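You operate a simulated robot arm through the tools that you are given. There is no shell and no other tool.

You run a simulated robot arm. Do the job below in one go: nothing can be reset, and whatever is moved stays where it is left.

TASK
Stop the elevator, wind both take-up wheels to mark 2, then restart it.
Fine: each pointer within a fifth of a mark; the elevator is left running; leave the cyclone fan off.

Only the result counts: the job must be done as asked and must still hold three seconds after the hand-in. Knocking over, shifting, dropping, spilling or breaking anything else fails it.

THE ROBOT
A 7-joint arm with a two-finger parallel gripper, fixed in place. Base frame: the origin is at the foot of the arm, x ahead of it, y to its left, z up. Units: cm, rad, N and s.
Its first joint turns from -2.601 to 2.601 rad. Payload 3.5 kg.
Tool frame: the origin (TCP) lies between the finger pads and is the grasp point; the fingertips stand 2.3 cm ahead of it; z points along the fingers, y is the line along which they close. The gripper opens to 9.4 cm. The fingers are 3.8 cm wide and 1 cm thick; the gripper's body (5.4 by 9.6 cm) begins 3.9 cm behind the TCP.
Orientation is told as [roll, pitch, yaw] about the base's x, y, z axes, in that order, counted from this pose: with the fingers straight down and closing along the base's y, the tool's x points along the base's -x, its y along +y and its z along -z.

THE INTERFACE
- The arm moves only by the tool move_arm. Its arguments are lists of equal length, an entry for each row: "translation": the shift along the base's x, y, z in units of 20 mm (1.0 is 20 mm), a list of three; "turn": the turn, a rotation vector about the base's x, y, z in units of 6 degrees (1.0 is 6 degrees), a list of three. In form: {"translation": [[tx, ty, tz], ...], "turn": [[rx, ry, rz], ...]}. A call has 1 to 20 rows; each row shifts and turns the commanded pose from where the row before left it. "claw" is the finger opening in cm, from 0 to 9.4, set as the call begins (left out, the last holds). A call with a number of a shift or a turn outside -1 to 1 is refused whole. Rows are played at 5 a second. More than 5 cm and 0.15 rad between two rows, or a gripper value outside its range, and nothing of the call is played. Where a pose cannot be reached the arm comes as near as it can. A force on the tool above 90 N (or 10 N above the force at the start of the call, whichever is more), or a blocked arm, ends the call early, and 0.2 s more pass. The fingers move at their own pace (about 15.3 cm/s each) and stop on an object; they squeeze with about 36 N. The grip force told is the motor's: it shows also when the fingers shut on nothing. Time passes only in rows, and 0.2 s behind the last, so rows that do not move let the fingers close. The reply holds the time, the measured pose of the TCP, the force on the tool along the base axes, the opening and the grip force, in the units named above and with some noise, with the torque about the TCP (base axes, N m) and any sound that the robot's microphone picked up, and new pictures: "views" is both (left out), scene, wrist or none.
- Cameras (640 x 400 px; columns grow to the right, rows downward): "scene" is fixed at [22.01, 49.87, 116.2]; the picture's right is [-0.87, -0.49, 0.00], its down [-0.03, 0.06, -1.00] and it looks along [0.49, -0.87, -0.07] (base axes); focal length 333 px, centre (320, 200). "wrist" rides on the gripper at [8.6, 1.6, -7.5] in the tool frame; the picture's right is [-0.18, 0.98, 0.00], its down [-0.58, -0.11, -0.81] and it looks along [-0.79, -0.15, 0.59] (tool axes); focal length 243 px, centre (320, 200). There is no depth. A picture from a camera that has moved, and an enlarged one, comes with that camera's place and axes in the base frame and with its lens.
- enlarge(camera, box): a new picture of the part [left, top, right, bottom] of that camera's present view, enlarged. No time passes.
- close_job(): hands the job in; it is judged then, once.

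Places have to be worked out from the pictures, the camera data and where the tool is seen. Open the gripper and draw the arm clear of the work before you hand the job in, unless the task says otherwise.

The tools are called as a command line: name --argument value ..., lists and objects as JSON in quotes. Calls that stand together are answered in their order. move_arm: Moves the arm, as the interface text tells. Its arguments: {"type":"object","properties":{"translation":{"type":"array"},"turn":{"type":"array"},"claw":{"type":"number"},"views":{"type":"string","enum":["both","scene","wrist","none"]}},"required":["translation","turn"]} The other tools are called the same way: enlarge (camera, box) takes an enlarged picture of a part of a camera's view; close_job () hands the job in.

At the start:

```text
t: 0.0
tool_pos: [67.73, -86.34, 127.18]
ee_rot: [-0.002, 0.0, -0.001]
ft_force: [0.4, -0.4, -1.3]
wrist_torque: [-0.01, -0.02, 0.02]
width: 9.4
gripper_force: 0.0
```

scene: 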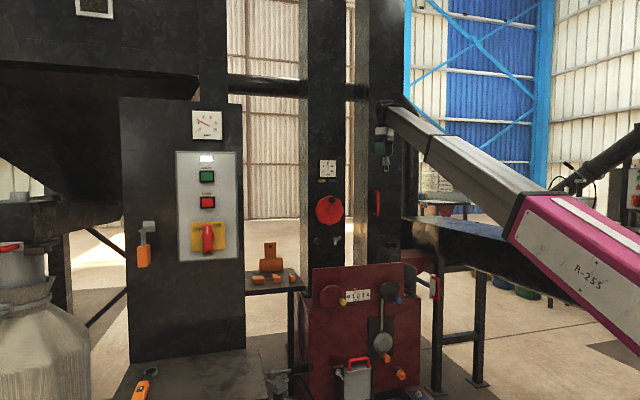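
wrist: 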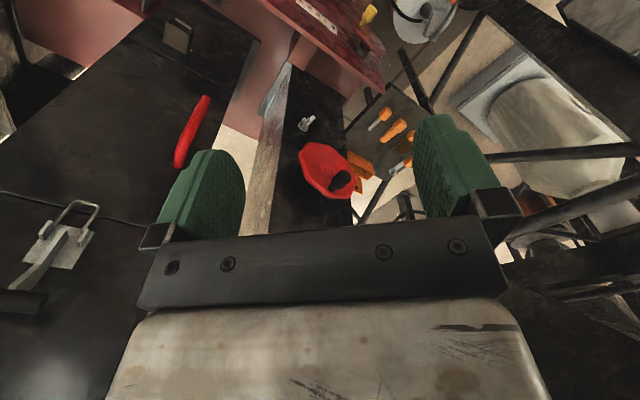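

I start by looking closely at the panel, the wheels and the gauges in the scene view.

enlarge --camera "scene" --box '[120, 90, 260, 270]'

enlarge --camera "scene" --box '[290, 90, 450, 270]'

enlarge --camera "scene" --box '[250, 230, 450, 400]'

enlarge --camera "wrist" --box '[150, 0, 470, 220]'

```text
2.22 times, centred on (190, 180) of scene
camera zoom: at [22.01, 49.87, 116.2], right [-0.87, -0.49, 0.0], down [-0.03, 0.06, -1.0], along [0.49, -0.87, -0.07], focal length 740 px, centre (609, 244)
```

zoom: 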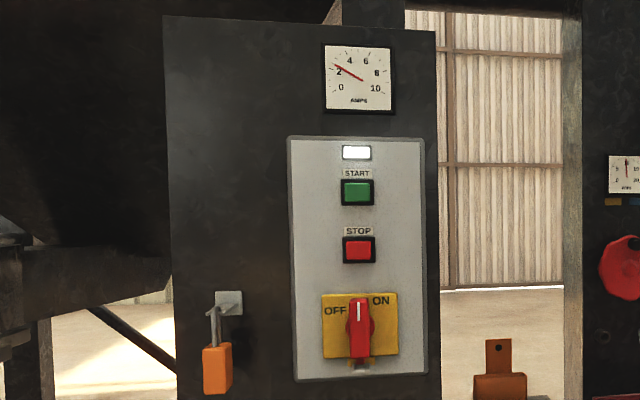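

```text
2.22 times, centred on (370, 180) of scene
camera zoom: at [22.01, 49.87, 116.2], right [-0.87, -0.49, 0.0], down [-0.03, 0.06, -1.0], along [0.49, -0.87, -0.07], focal length 740 px, centre (209, 244)
```

zoom: 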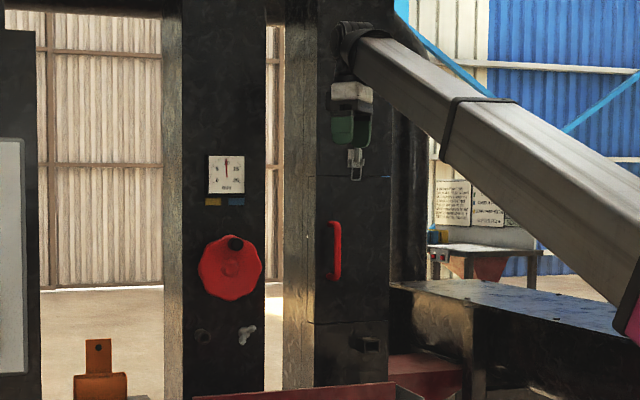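

```text
2.35 times, centred on (350, 315) of scene
camera zoom: at [22.01, 49.87, 116.2], right [-0.87, -0.49, 0.0], down [-0.03, 0.06, -1.0], along [0.49, -0.87, -0.07], focal length 783 px, centre (249, -71)
```

zoom: 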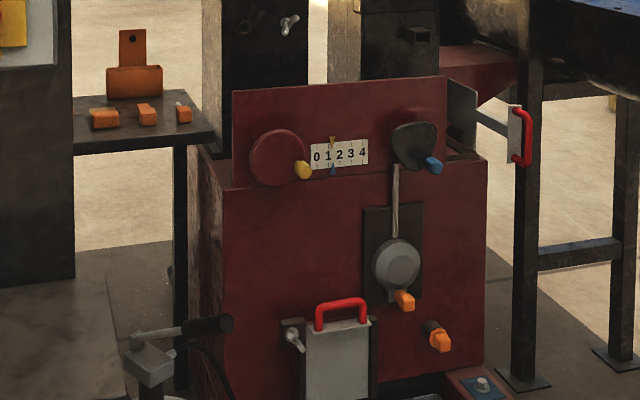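

```text
1.82 times, centred on (310, 110) of wrist
camera zoom: at [59.06, -84.68, 134.57], right [0.18, 0.98, 0.0], down [0.58, -0.11, 0.81], along [0.79, -0.15, -0.59], focal length 441 px, centre (338, 364)
```

zoom: 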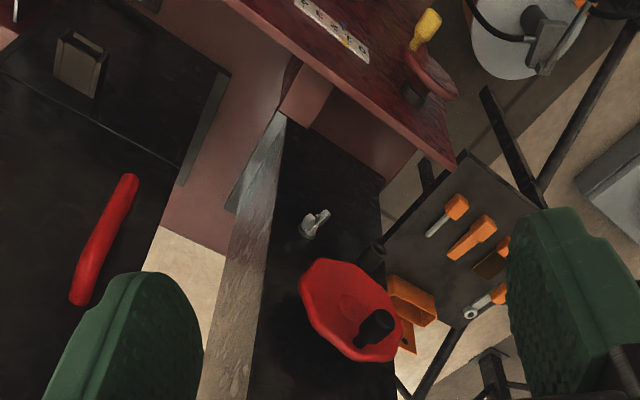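

The main layout is clear; I need finer detail on labels and on which controls belong to the elevator or the fan.

enlarge --camera "scene" --box '[180, 145, 245, 190]'

enlarge --camera "scene" --box '[180, 185, 245, 265]'

enlarge --camera "scene" --box '[310, 150, 350, 180]'

enlarge --camera "scene" --box '[310, 275, 410, 320]'

enlarge --camera "scene" --box '[310, 180, 350, 250]'

enlarge --camera "scene" --box '[365, 90, 465, 230]'

enlarge --camera "scene" --box '[0, 180, 160, 400]'

enlarge --camera "scene" --box '[60, 0, 120, 30]'

enlarge --camera "scene" --box '[185, 105, 235, 145]'

enlarge --camera "scene" --box '[540, 120, 640, 240]'

```text
8.89 times, centred on (212, 168) of scene
camera zoom: at [22.01, 49.87, 116.2], right [-0.87, -0.49, 0.0], down [-0.03, 0.06, -1.0], along [0.49, -0.87, -0.07], focal length 2960 px, centre (1276, 489)
```

zoom: 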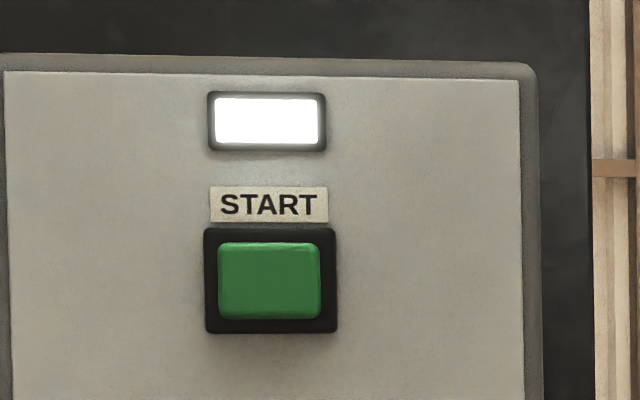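

```text
5.00 times, centred on (212, 225) of scene
camera zoom: at [22.01, 49.87, 116.2], right [-0.87, -0.49, 0.0], down [-0.03, 0.06, -1.0], along [0.49, -0.87, -0.07], focal length 1665 px, centre (858, 75)
```

zoom: 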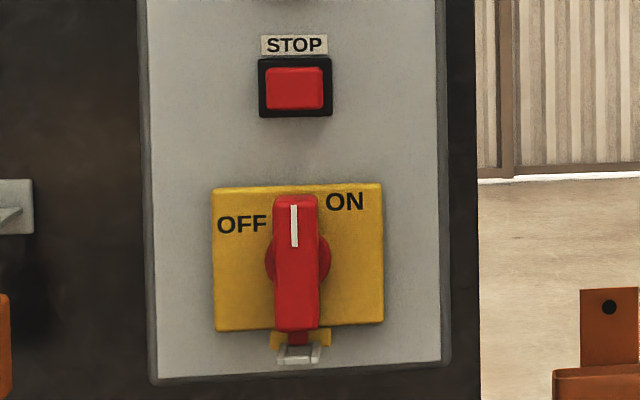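

```text
13.33 times, centred on (330, 165) of scene
camera zoom: at [22.01, 49.87, 116.2], right [-0.87, -0.49, 0.0], down [-0.03, 0.06, -1.0], along [0.49, -0.87, -0.07], focal length 4440 px, centre (187, 667)
```

zoom: 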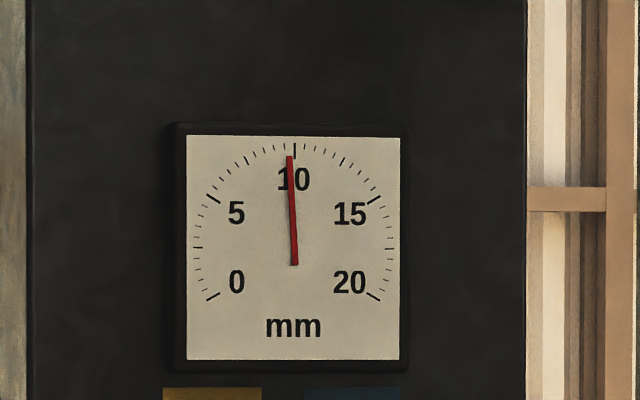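

```text
6.40 times, centred on (360, 298) of scene
camera zoom: at [22.01, 49.87, 116.2], right [-0.87, -0.49, 0.0], down [-0.03, 0.06, -1.0], along [0.49, -0.87, -0.07], focal length 2131 px, centre (64, -424)
```

zoom: 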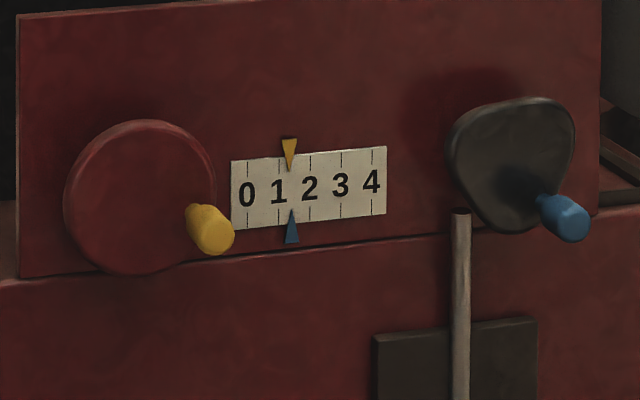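

```text
5.71 times, centred on (330, 215) of scene
camera zoom: at [22.01, 49.87, 116.2], right [-0.87, -0.49, 0.0], down [-0.03, 0.06, -1.0], along [0.49, -0.87, -0.07], focal length 1903 px, centre (263, 114)
```

zoom: 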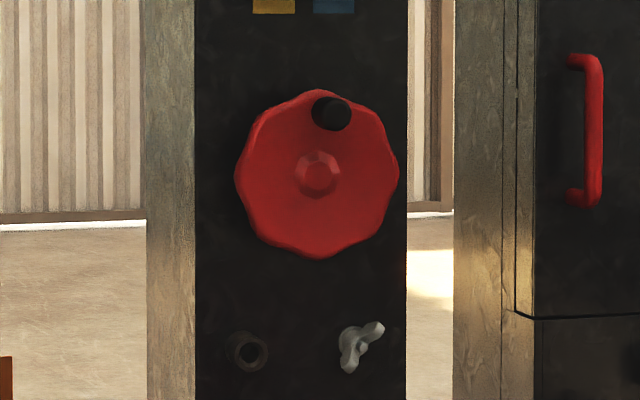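

```text
2.86 times, centred on (415, 160) of scene
camera zoom: at [22.01, 49.87, 116.2], right [-0.87, -0.49, 0.0], down [-0.03, 0.06, -1.0], along [0.49, -0.87, -0.07], focal length 951 px, centre (49, 314)
```

zoom: 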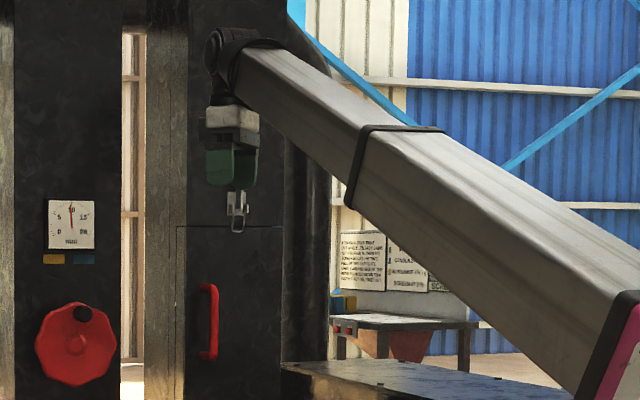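

```text
1.82 times, centred on (80, 290) of scene
camera zoom: at [22.01, 49.87, 116.2], right [-0.87, -0.49, 0.0], down [-0.03, 0.06, -1.0], along [0.49, -0.87, -0.07], focal length 605 px, centre (756, 36)
```

zoom: 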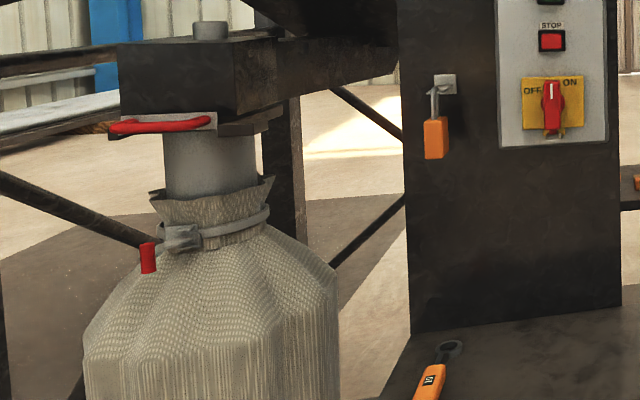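

```text
10.67 times, centred on (90, 15) of scene
camera zoom: at [22.01, 49.87, 116.2], right [-0.87, -0.49, 0.0], down [-0.03, 0.06, -1.0], along [0.49, -0.87, -0.07], focal length 3552 px, centre (2773, 2173)
```

zoom: 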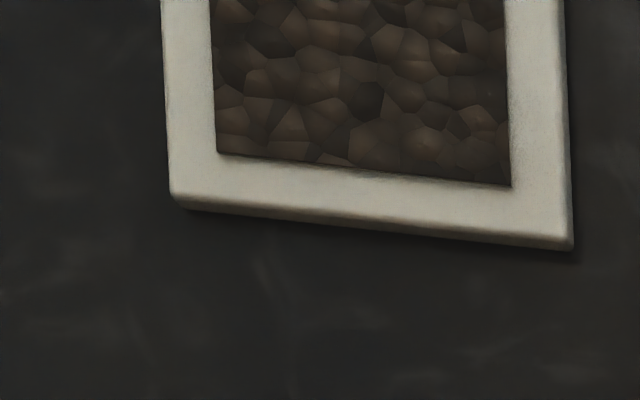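

```text
10.00 times, centred on (210, 125) of scene
camera zoom: at [22.01, 49.87, 116.2], right [-0.87, -0.49, 0.0], down [-0.03, 0.06, -1.0], along [0.49, -0.87, -0.07], focal length 3330 px, centre (1420, 950)
```

zoom: 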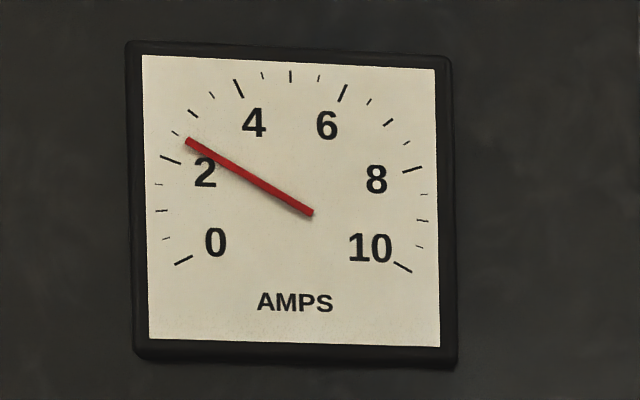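

```text
3.33 times, centred on (590, 180) of scene
camera zoom: at [22.01, 49.87, 116.2], right [-0.87, -0.49, 0.0], down [-0.03, 0.06, -1.0], along [0.49, -0.87, -0.07], focal length 1110 px, centre (-580, 267)
```

zoom: 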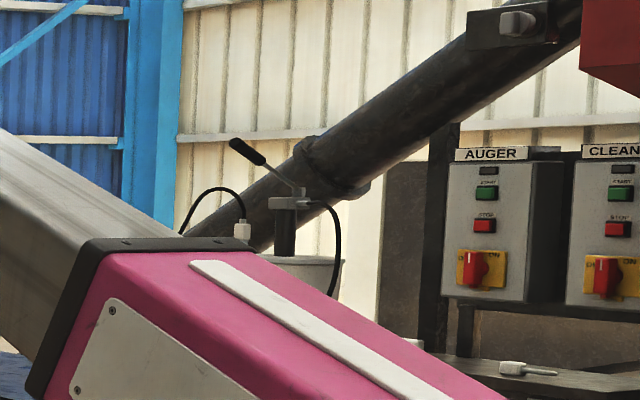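

The AUGER and CLEANER panels sit at the right, with more maybe hidden by the arm, and the cabinet with AMPS has no name seen yet. I look at the notices and other regions.

enlarge --camera "scene" --box '[415, 155, 465, 220]'

enlarge --camera "scene" --box '[600, 120, 640, 240]'

enlarge --camera "scene" --box '[230, 230, 310, 300]'

enlarge --camera "scene" --box '[310, 310, 410, 400]'

enlarge --camera "scene" --box '[100, 340, 300, 400]'

enlarge --camera "scene" --box '[125, 205, 165, 275]'

enlarge --camera "scene" --box '[400, 220, 460, 320]'

enlarge --camera "wrist" --box '[0, 0, 320, 200]'

enlarge --camera "wrist" --box '[320, 0, 640, 200]'

```text
6.15 times, centred on (440, 188) of scene
camera zoom: at [22.01, 49.87, 116.2], right [-0.87, -0.49, 0.0], down [-0.03, 0.06, -1.0], along [0.49, -0.87, -0.07], focal length 2049 px, centre (-418, 277)
```

zoom: 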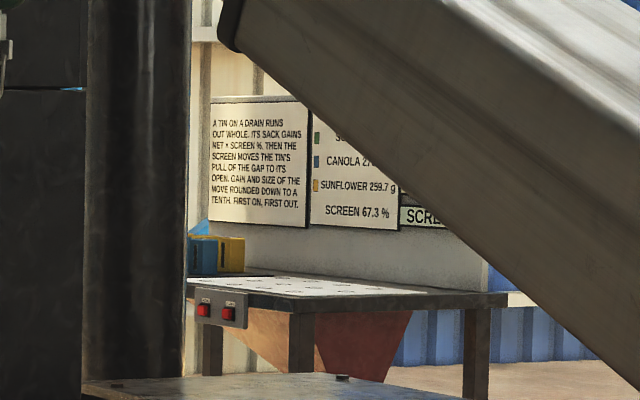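

```text
3.33 times, centred on (620, 180) of scene
camera zoom: at [22.01, 49.87, 116.2], right [-0.87, -0.49, 0.0], down [-0.03, 0.06, -1.0], along [0.49, -0.87, -0.07], focal length 1110 px, centre (-680, 267)
```

zoom: 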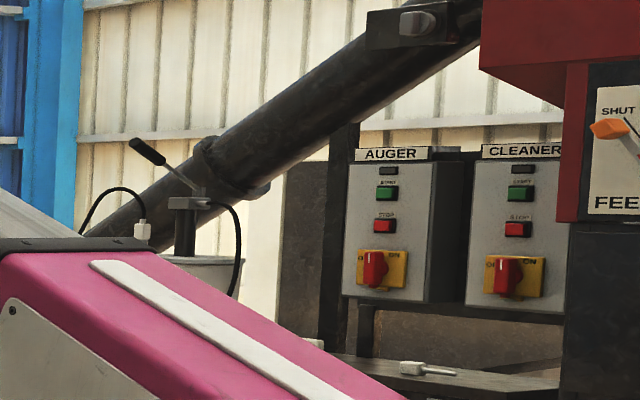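

```text
5.71 times, centred on (270, 265) of scene
camera zoom: at [22.01, 49.87, 116.2], right [-0.87, -0.49, 0.0], down [-0.03, 0.06, -1.0], along [0.49, -0.87, -0.07], focal length 1903 px, centre (606, -171)
```

zoom: 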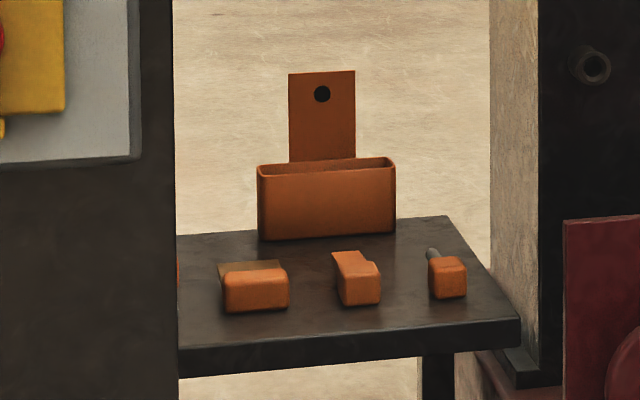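

```text
4.44 times, centred on (360, 355) of scene
camera zoom: at [22.01, 49.87, 116.2], right [-0.87, -0.49, 0.0], down [-0.03, 0.06, -1.0], along [0.49, -0.87, -0.07], focal length 1480 px, centre (142, -489)
```

zoom: 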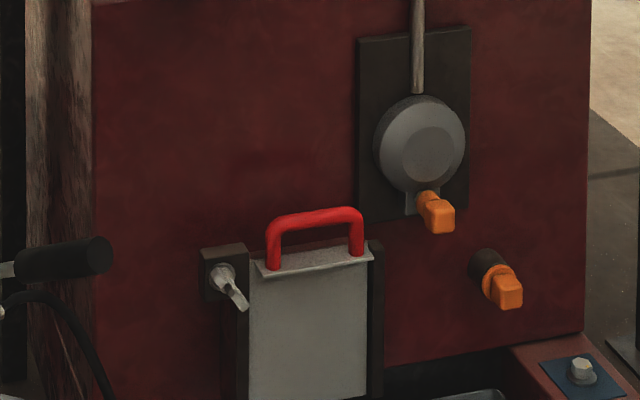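

```text
3.20 times, centred on (200, 370) of scene
camera zoom: at [22.01, 49.87, 116.2], right [-0.87, -0.49, 0.0], down [-0.03, 0.06, -1.0], along [0.49, -0.87, -0.07], focal length 1066 px, centre (704, -344)
```

zoom: 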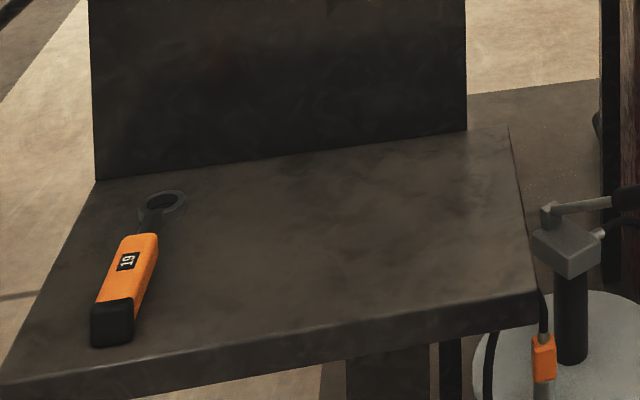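

```text
5.71 times, centred on (145, 240) of scene
camera zoom: at [22.01, 49.87, 116.2], right [-0.87, -0.49, 0.0], down [-0.03, 0.06, -1.0], along [0.49, -0.87, -0.07], focal length 1903 px, centre (1320, -29)
```

zoom: 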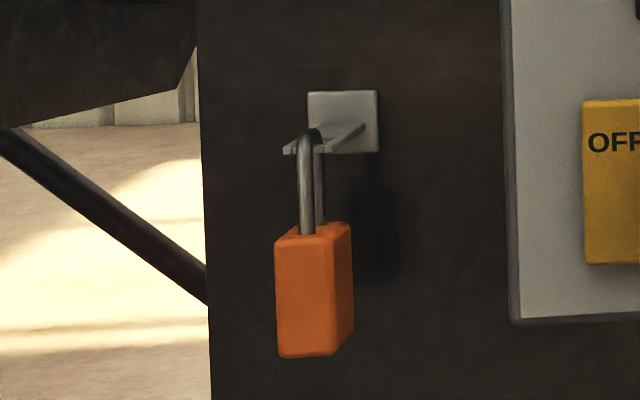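

```text
4.00 times, centred on (430, 270) of scene
camera zoom: at [22.01, 49.87, 116.2], right [-0.87, -0.49, 0.0], down [-0.03, 0.06, -1.0], along [0.49, -0.87, -0.07], focal length 1332 px, centre (-120, -80)
```

zoom: 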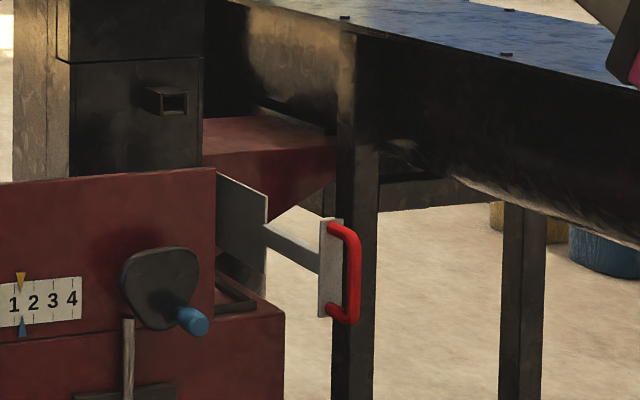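

```text
2.00 times, centred on (160, 100) of wrist
camera zoom: at [59.06, -84.68, 134.57], right [0.18, 0.98, 0.0], down [0.58, -0.11, 0.81], along [0.79, -0.15, -0.59], focal length 485 px, centre (640, 400)
```

zoom: 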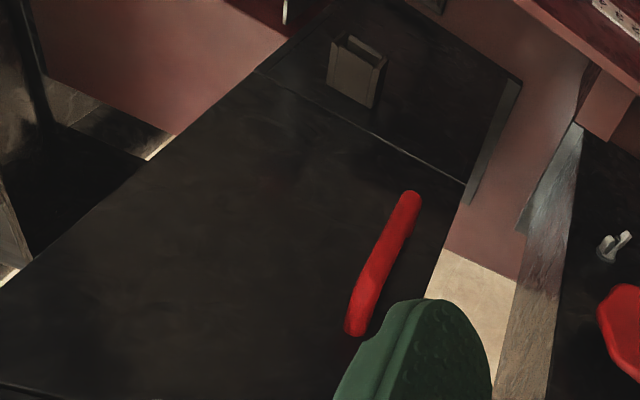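

```text
2.00 times, centred on (480, 100) of wrist
camera zoom: at [59.06, -84.68, 134.57], right [0.18, 0.98, 0.0], down [0.58, -0.11, 0.81], along [0.79, -0.15, -0.59], focal length 485 px, centre (0, 400)
```

zoom: 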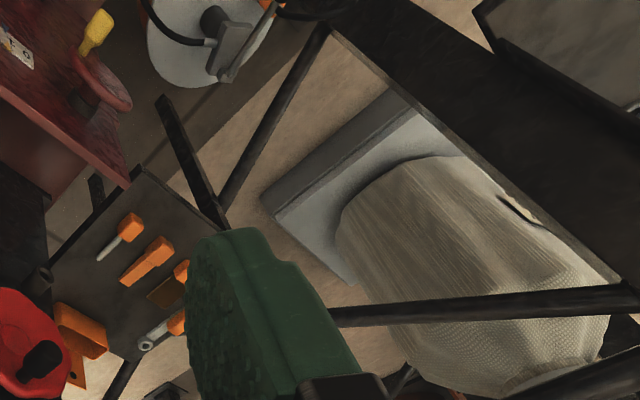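

The take-up scale reads 1 for both pointers (yellow above, blue below), at about (79, -88, 63). I back off toward the base and yaw the hand so the wrist camera looks outward at the plant, and listen for sound.

move_arm --translation '[[-0.5, 0.7, 0], [-0.5, 0.7, 0], [-0.5, 0.7, 0], [-0.5, 0.7, 0], [-0.5, 0.7, 0], [-0.5, 0.7, 0], [-0.5, 0.7, 0], [-0.5, 0.7, 0]]' --turn '[[0, 0, -1], [0, 0, -1], [0, 0, -1], [0, 0, -1], [0, 0, -1], [0, 0, -1], [0, 0, -1], [0, 0, -1]]'

```text
t: 0.7
tool_pos: [65.19, -83.07, 127.07]
ee_rot: [-0.012, -0.007, -0.217]
ft_force: [-12.8, -17.7, -2.4]
wrist_torque: [1.51, -1.46, 2.01]
width: 9.44
gripper_force: 0.1
stopped in row 3: the force on the tool passed its limit at 142 N (the readings are from after the stop); the commanded pose is now the measured one
camera wrist: at [57.11, -79.47, 134.45], right [0.39, 0.92, -0.01], down [0.54, -0.22, 0.81], along [0.74, -0.32, -0.59], focal length 243 px, centre (320, 200)
```

scene: 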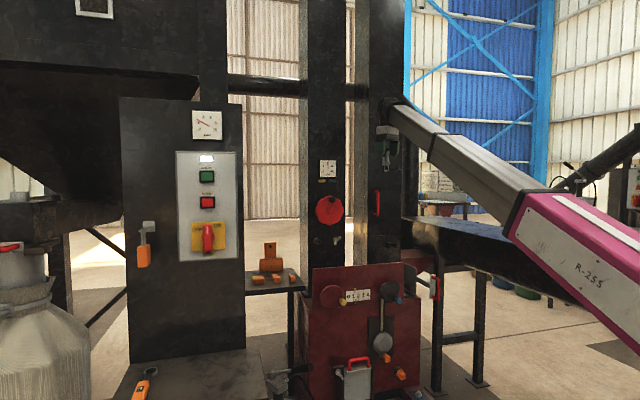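
wrist: 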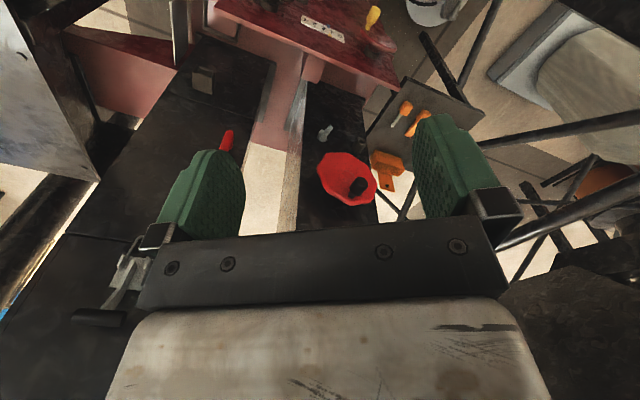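

The move was stopped by a contact of 142 N; the torque hints at something near the camera side of the hand rather than the latch. I look closely before moving on.

enlarge --camera "scene" --box '[350, 80, 450, 220]'

enlarge --camera "wrist" --box '[0, 150, 320, 400]'

enlarge --camera "wrist" --box '[320, 150, 640, 400]'

```text
2.86 times, centred on (400, 150) of scene
camera zoom: at [22.01, 49.87, 116.2], right [-0.87, -0.49, 0.0], down [-0.03, 0.06, -1.0], along [0.49, -0.87, -0.07], focal length 951 px, centre (91, 343)
```

zoom: 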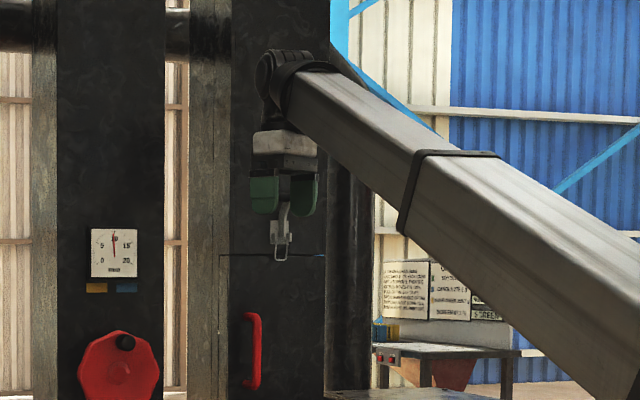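

```text
1.60 times, centred on (160, 275) of wrist
camera zoom: at [57.11, -79.47, 134.45], right [0.39, 0.92, -0.01], down [0.54, -0.22, 0.81], along [0.74, -0.32, -0.59], focal length 388 px, centre (576, 80)
```

zoom: 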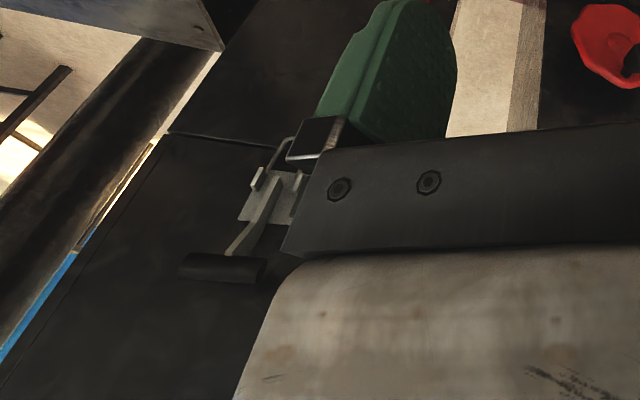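

```text
1.60 times, centred on (480, 275) of wrist
camera zoom: at [57.11, -79.47, 134.45], right [0.39, 0.92, -0.01], down [0.54, -0.22, 0.81], along [0.74, -0.32, -0.59], focal length 388 px, centre (64, 80)
```

zoom: 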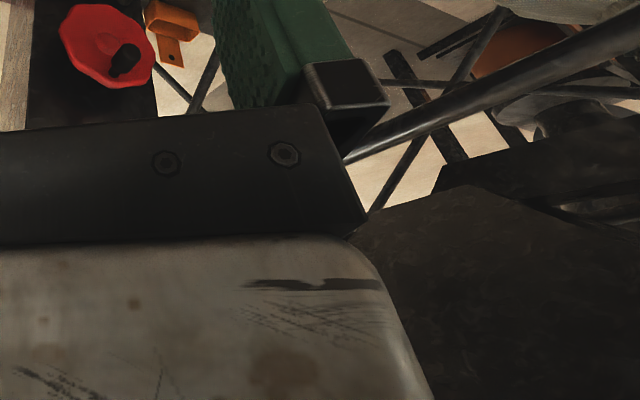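

The obstacle looks to be my own forearm: the wrist camera turned into it when yawed toward the base. I undo a little of the yaw, then tilt the hand outward (away from the forearm) while drawing back.

move_arm --translation '[[0, 0, 0], [0, 0, 0], [-0.4, 0.5, 0], [-0.4, 0.5, 0], [-0.4, 0.5, 0], [-0.4, 0.5, 0], [-0.4, 0.5, 0], [-0.4, 0.5, 0]]' --turn '[[0, 0, 1], [0, 0, 0], [-0.77, -0.63, 0], [-0.77, -0.63, 0], [-0.77, -0.63, 0], [-0.77, -0.63, 0], [-0.77, -0.63, 0], [-0.77, -0.63, 0]]'

```text
t: 2.5
tool_pos: [60.35, -77.07, 127.03]
ee_rot: [-0.479, -0.44, -0.009]
ft_force: [0.5, 0.0, -0.2]
wrist_torque: [0.01, 0.0, -0.02]
width: 9.41
gripper_force: 0.0
camera wrist: at [50.1, -71.98, 128.72], right [0.37, 0.87, -0.33], down [0.2, 0.27, 0.94], along [0.91, -0.41, -0.08], focal length 243 px, centre (320, 200)
```

scene: 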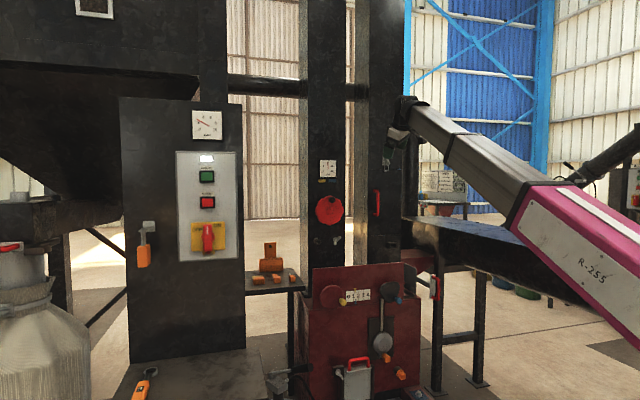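
wrist: 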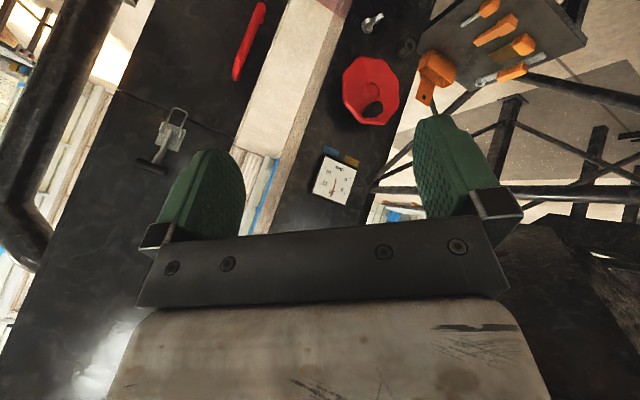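

Free of contact now. I yaw the hand to the left to look at the cabinet from here.

move_arm --translation '[[-0.3, 0.4, 0], [-0.3, 0.4, 0], [-0.3, 0.4, 0], [-0.3, 0.4, 0], [-0.3, 0.4, 0], [-0.3, 0.4, 0]]' --turn '[[0, 0, 1], [0, 0, 1], [0, 0, 1], [0, 0, 1], [0, 0, 1], [0, 0, 1]]'

```text
t: 3.9
tool_pos: [56.86, -72.19, 127.22]
ee_rot: [-0.476, -0.438, 0.62]
ft_force: [0.2, 0.0, -0.2]
wrist_torque: [-0.01, 0.01, -0.03]
width: 9.41
gripper_force: 0.1
camera wrist: at [45.62, -74.17, 128.72], right [-0.22, 0.92, -0.33], down [0.01, 0.34, 0.94], along [0.98, 0.2, -0.08], focal length 243 px, centre (320, 200)
```

scene: 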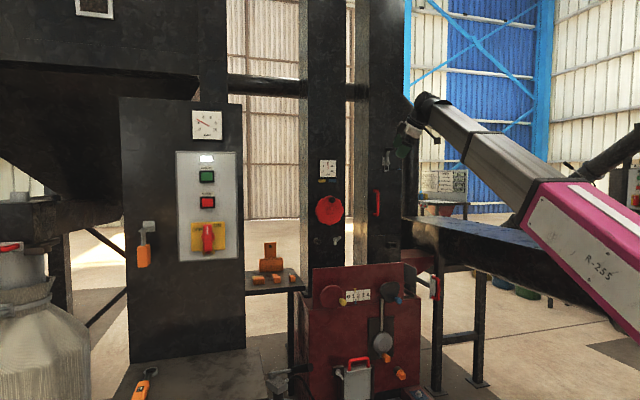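
wrist: 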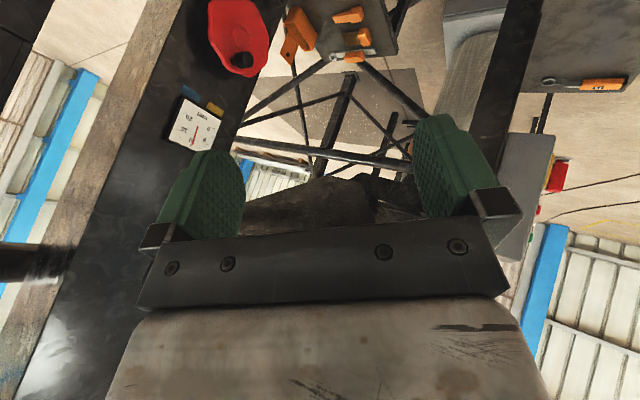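

The cabinet is seen nearly edge-on from here; triangulating puts its control panel near (93, -14), facing roughly (-0.78, 0.62). I swing the arm left to look at it from the front.

move_arm --translation '[[-0.2, 1, 0], [-0.2, 1, 0], [-0.2, 1, 0], [-0.2, 1, 0], [-0.2, 1, 0], [-0.2, 1, 0], [-0.2, 1, 0], [-0.2, 1, 0], [-0.1, 1, 0], [-0.1, 1, 0], [0, 1, 0], [0, 1, 0], [0, 1, 0], [0, 1, 0], [0, 1, 0], [0, 1, 0], [0, 1, 0], [0, 1, 0], [0, 1, 0], [0, 1, 0]]' --turn '[[0, 0, 0], [0, 0, 0], [0, 0, 0], [0, 0, 0], [0, 0, 0], [0, 0, 0], [0, 0, 0], [0, 0, 0], [0, 0, 0], [0, 0, 0], [0, 0, 0], [0, 0, 0], [0, 0, 0], [0, 0, 0], [0, 0, 0], [0, 0, 0], [0, 0, 0], [0, 0, 0], [0, 0, 0], [0, 0, 0]]'

```text
t: 8.1
tool_pos: [53.19, -32.33, 127.1]
ee_rot: [-0.476, -0.438, 0.616]
ft_force: [0.6, -0.6, -0.8]
wrist_torque: [0.03, 0.01, -0.02]
width: 9.41
gripper_force: 0.0
camera wrist: at [41.96, -34.22, 128.68], right [-0.21, 0.92, -0.33], down [0.01, 0.34, 0.94], along [0.98, 0.2, -0.08], focal length 243 px, centre (320, 200)
```

scene: 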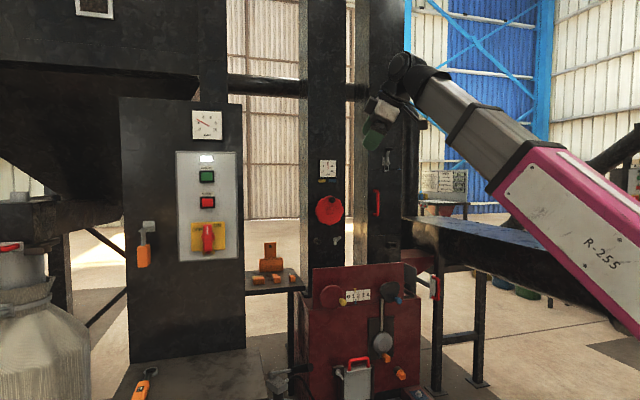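
wrist: 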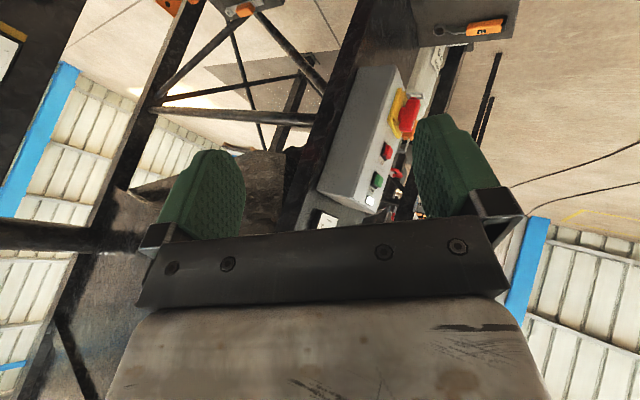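

The panel's face is coming into view, with something else beyond it. I zoom there.

enlarge --camera "wrist" --box '[300, 30, 480, 230]'

```text
2.00 times, centred on (390, 130) of wrist
camera zoom: at [41.96, -34.22, 128.68], right [-0.21, 0.92, -0.33], down [0.01, 0.34, 0.94], along [0.98, 0.2, -0.08], focal length 485 px, centre (180, 340)
```

zoom: 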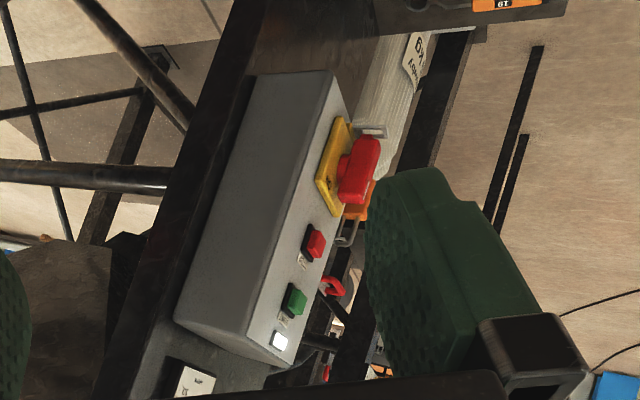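

I continue left and yaw slightly right to see the panel face-on and whatever is next to it.

move_arm --translation '[[0.1, 1, 0], [0.1, 1, 0], [0.1, 1, 0], [0, 1, 0], [0, 1, 0], [0, 1, 0], [0, 1, 0], [0, 1, 0], [0, 1, 0], [0, 1, 0], [0, 1, 0], [0, 1, 0], [0, 1, 0], [0, 1, 0], [0, 1, 0], [0, 1, 0]]' --turn '[[0, 0, -0.25], [0, 0, -0.25], [0, 0, -0.25], [0, 0, -0.25], [0, 0, -0.25], [0, 0, -0.25], [0, 0, -0.25], [0, 0, -0.25], [0, 0, -0.25], [0, 0, -0.25], [0, 0, -0.25], [0, 0, -0.25], [0, 0, -0.25], [0, 0, -0.25], [0, 0, -0.25], [0, 0, -0.25]]'

```text
t: 11.5
tool_pos: [53.77, -0.31, 127.08]
ee_rot: [-0.475, -0.439, 0.198]
ft_force: [0.1, 0.1, 0.0]
wrist_torque: [-0.02, -0.03, -0.03]
width: 9.42
gripper_force: 0.1
camera wrist: at [42.73, 2.56, 128.68], right [0.18, 0.93, -0.33], down [0.14, 0.31, 0.94], along [0.97, -0.22, -0.08], focal length 243 px, centre (320, 200)
```

scene: 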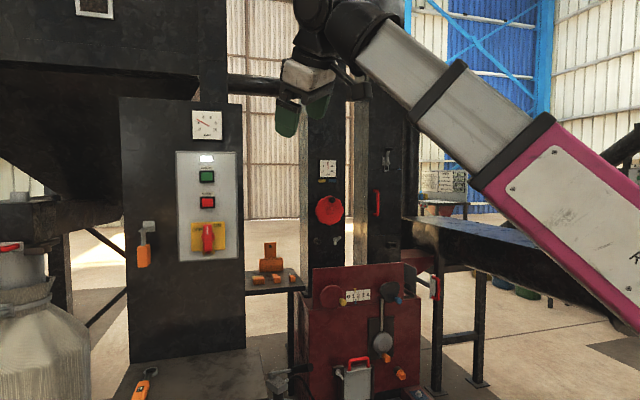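
wrist: 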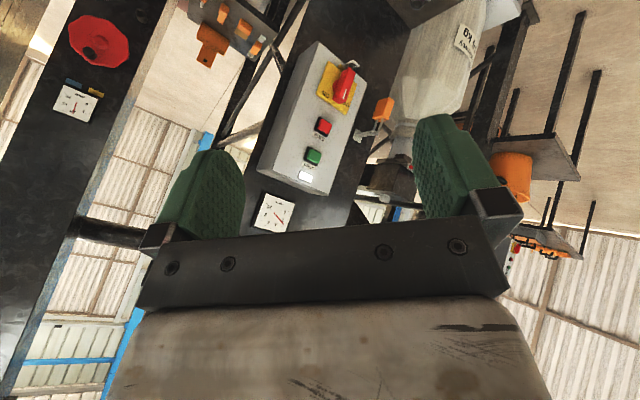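

The view is good for locating the panel, and there are further panels to the lower right. I zoom on both.

enlarge --camera "wrist" --box '[470, 130, 640, 300]'

enlarge --camera "wrist" --box '[240, 30, 400, 240]'

enlarge --camera "wrist" --box '[50, 0, 160, 130]'

enlarge --camera "wrist" --box '[360, 80, 430, 210]'

```text
2.35 times, centred on (555, 215) of wrist
camera zoom: at [42.73, 2.56, 128.68], right [0.18, 0.93, -0.33], down [0.14, 0.31, 0.94], along [0.97, -0.22, -0.08], focal length 571 px, centre (-233, 165)
```

zoom: 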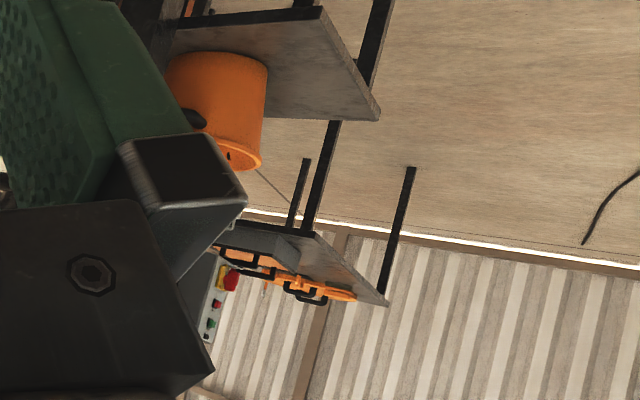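

```text
1.90 times, centred on (320, 135) of wrist
camera zoom: at [42.73, 2.56, 128.68], right [0.18, 0.93, -0.33], down [0.14, 0.31, 0.94], along [0.97, -0.22, -0.08], focal length 462 px, centre (320, 324)
```

zoom: 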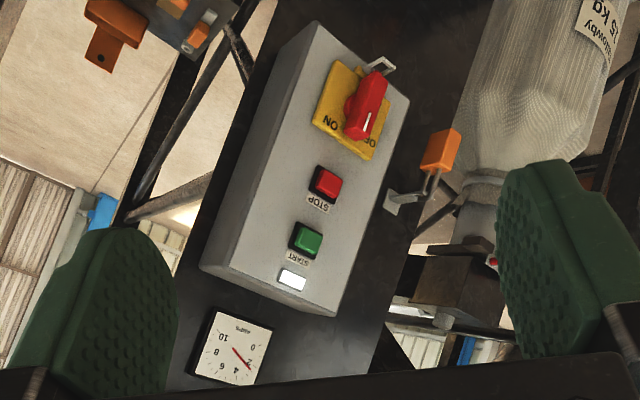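

```text
3.08 times, centred on (105, 65) of wrist
camera zoom: at [42.73, 2.56, 128.68], right [0.18, 0.93, -0.33], down [0.14, 0.31, 0.94], along [0.97, -0.22, -0.08], focal length 746 px, centre (982, 615)
```

zoom: 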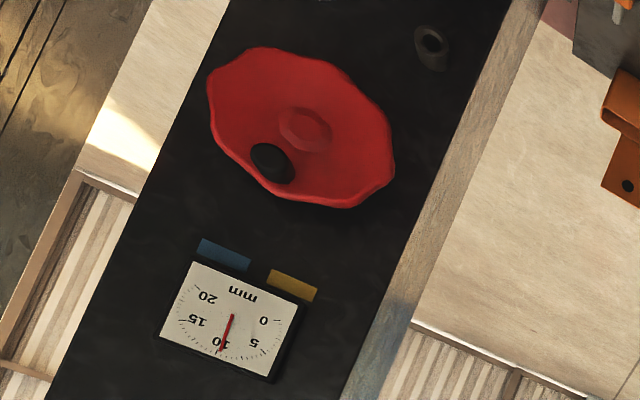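

```text
3.08 times, centred on (395, 145) of wrist
camera zoom: at [42.73, 2.56, 128.68], right [0.18, 0.93, -0.33], down [0.14, 0.31, 0.94], along [0.97, -0.22, -0.08], focal length 746 px, centre (89, 369)
```

zoom: 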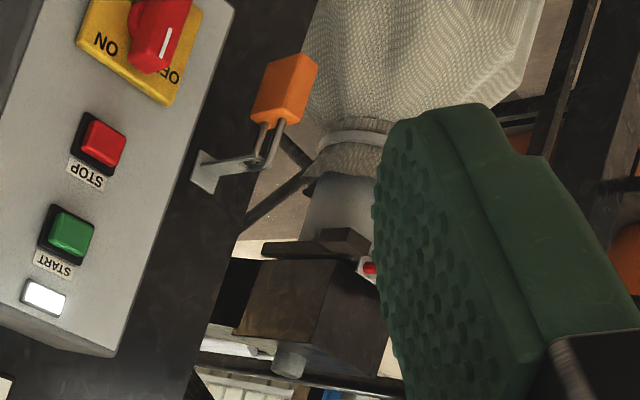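

There is a small far-off panel to the left too. I yaw left to see what it is.

move_arm --translation '[[0, 0.5, 0], [0, 0.5, 0], [0, 0.5, 0], [0, 0.5, 0], [0, 0.5, 0], [0, 0.5, 0], [0, 0.5, 0], [0, 0.5, 0], [0, 0.5, 0], [0, 0.5, 0]]' --turn '[[0, 0, 1], [0, 0, 1], [0, 0, 1], [0, 0, 1], [0, 0, 1], [0, 0, 1], [0, 0, 1], [0, 0, 1], [0, 0, 1], [0, 0, 1]]' --views "wrist"

```text
t: 13.7
tool_pos: [53.84, 9.8, 127.06]
ee_rot: [-0.478, -0.439, 1.249]
ft_force: [0.5, 0.2, 0.2]
wrist_torque: [0.0, -0.03, -0.02]
width: 9.41
gripper_force: 0.0
camera wrist: at [45.88, 1.6, 128.71], right [-0.71, 0.62, -0.33], down [-0.2, 0.28, 0.94], along [0.67, 0.74, -0.08], focal length 243 px, centre (320, 200)
```

wrist: 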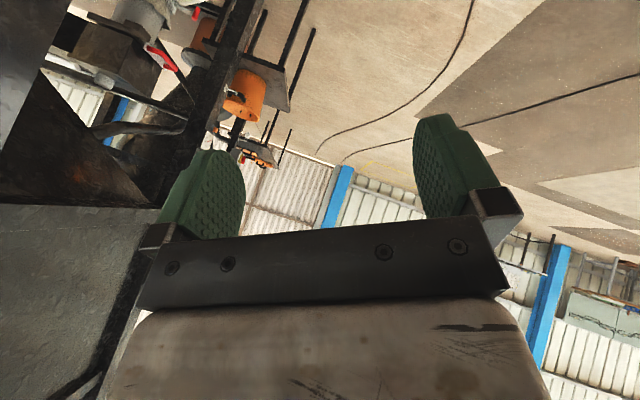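

enlarge --camera "wrist" --box '[190, 100, 300, 180]'

enlarge --camera "wrist" --box '[500, 220, 640, 380]'

enlarge --camera "wrist" --box '[0, 0, 200, 200]'

```text
5.00 times, centred on (245, 140) of wrist
camera zoom: at [45.88, 1.6, 128.71], right [-0.71, 0.62, -0.33], down [-0.2, 0.28, 0.94], along [0.67, 0.74, -0.08], focal length 1213 px, centre (695, 500)
```

zoom: 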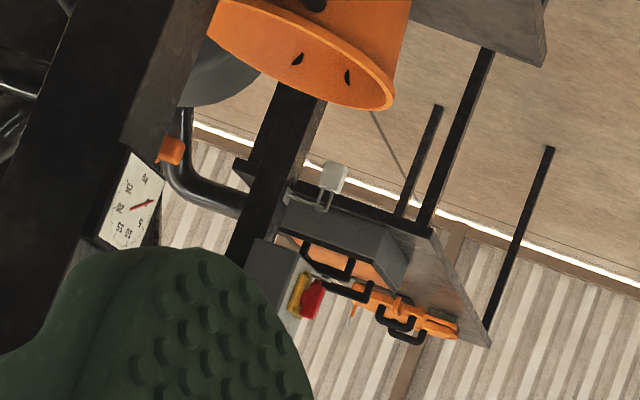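

```text
2.50 times, centred on (570, 300) of wrist
camera zoom: at [45.88, 1.6, 128.71], right [-0.71, 0.62, -0.33], down [-0.2, 0.28, 0.94], along [0.67, 0.74, -0.08], focal length 606 px, centre (-305, -50)
```

zoom: 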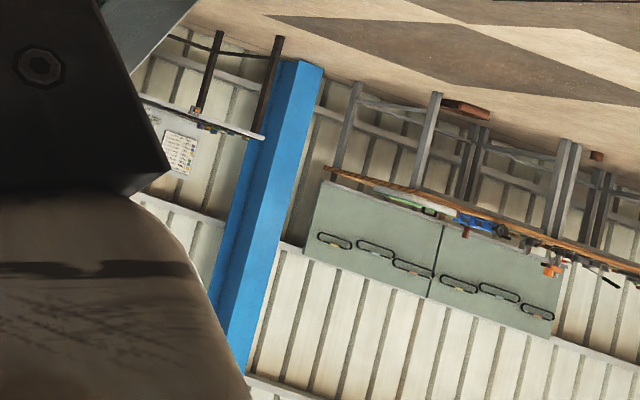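

```text
2.00 times, centred on (100, 100) of wrist
camera zoom: at [45.88, 1.6, 128.71], right [-0.71, 0.62, -0.33], down [-0.2, 0.28, 0.94], along [0.67, 0.74, -0.08], focal length 485 px, centre (760, 400)
```

zoom: 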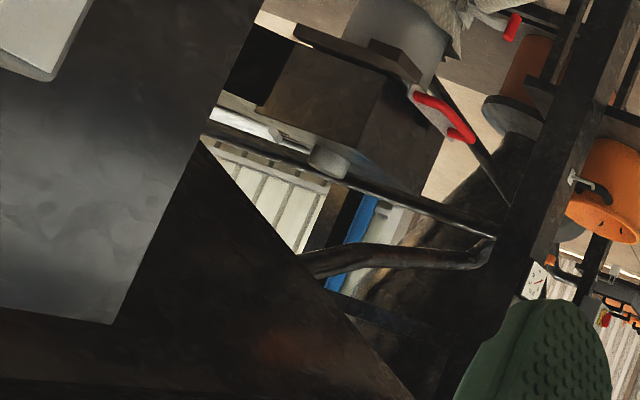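

There is a control box with hose/cyclone gear on the far left; I yaw back slightly so it lies between the fingers in the picture.

move_arm --translation '[[0, 0.5, 0], [0, 0.5, 0], [0, 0.5, 0]]' --turn '[[0, 0, -1], [0, 0, -1], [0, 0, -1]]' --views "wrist"

enlarge --camera "wrist" --box '[240, 80, 420, 230]'

```text
t: 14.5
tool_pos: [53.59, 12.76, 127.15]
ee_rot: [-0.477, -0.439, 0.929]
ft_force: [0.2, -0.3, -0.5]
wrist_torque: [0.0, 0.0, -0.01]
width: 9.41
gripper_force: 0.2
camera wrist: at [43.7, 7.44, 128.72], right [-0.49, 0.81, -0.33], down [-0.1, 0.32, 0.94], along [0.87, 0.49, -0.08], focal length 243 px, centre (320, 200)
```

wrist: 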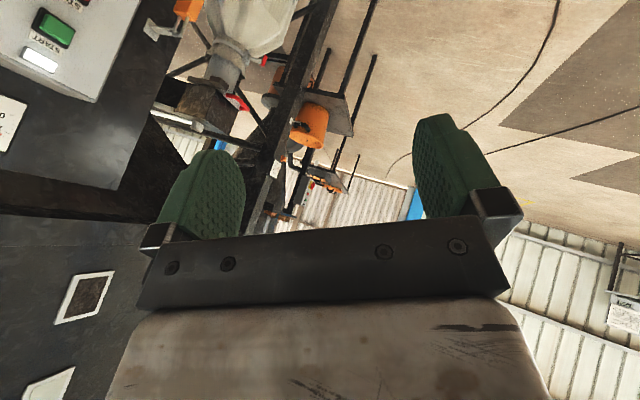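

```text
2.67 times, centred on (330, 155) of wrist
camera zoom: at [43.7, 7.44, 128.72], right [-0.49, 0.81, -0.33], down [-0.1, 0.32, 0.94], along [0.87, 0.49, -0.08], focal length 647 px, centre (293, 320)
```

zoom: 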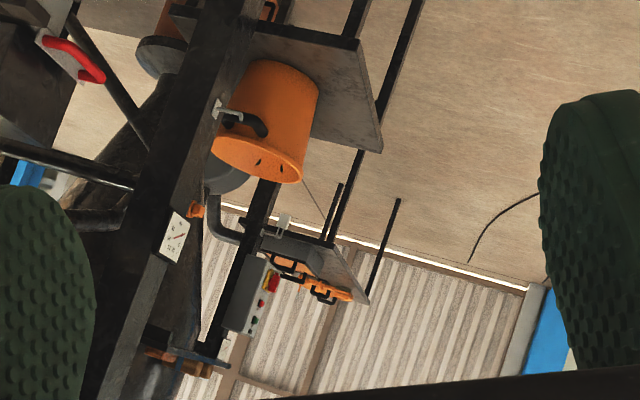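

enlarge --camera "wrist" --box '[285, 135, 345, 205]'

enlarge --camera "wrist" --box '[240, 190, 320, 235]'

```text
5.71 times, centred on (315, 170) of wrist
camera zoom: at [43.7, 7.44, 128.72], right [-0.49, 0.81, -0.33], down [-0.1, 0.32, 0.94], along [0.87, 0.49, -0.08], focal length 1386 px, centre (349, 371)
```

zoom: 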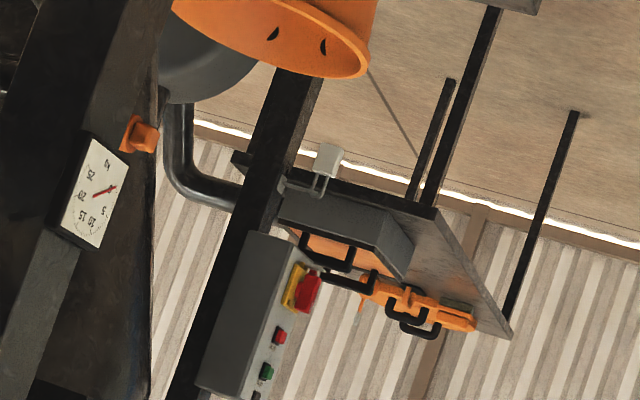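

```text
8.00 times, centred on (280, 212) of wrist
camera zoom: at [43.7, 7.44, 128.72], right [-0.49, 0.81, -0.33], down [-0.1, 0.32, 0.94], along [0.87, 0.49, -0.08], focal length 1941 px, centre (640, 100)
```

zoom: 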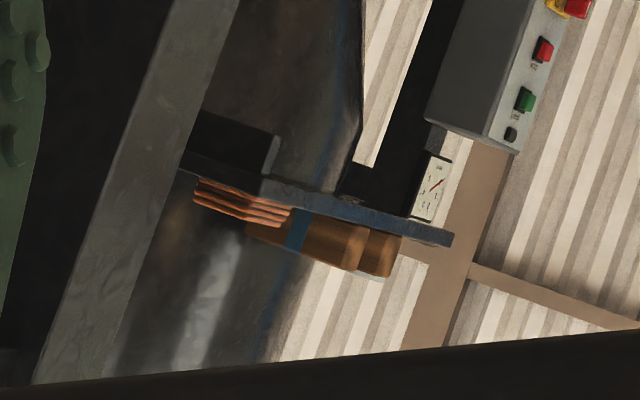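

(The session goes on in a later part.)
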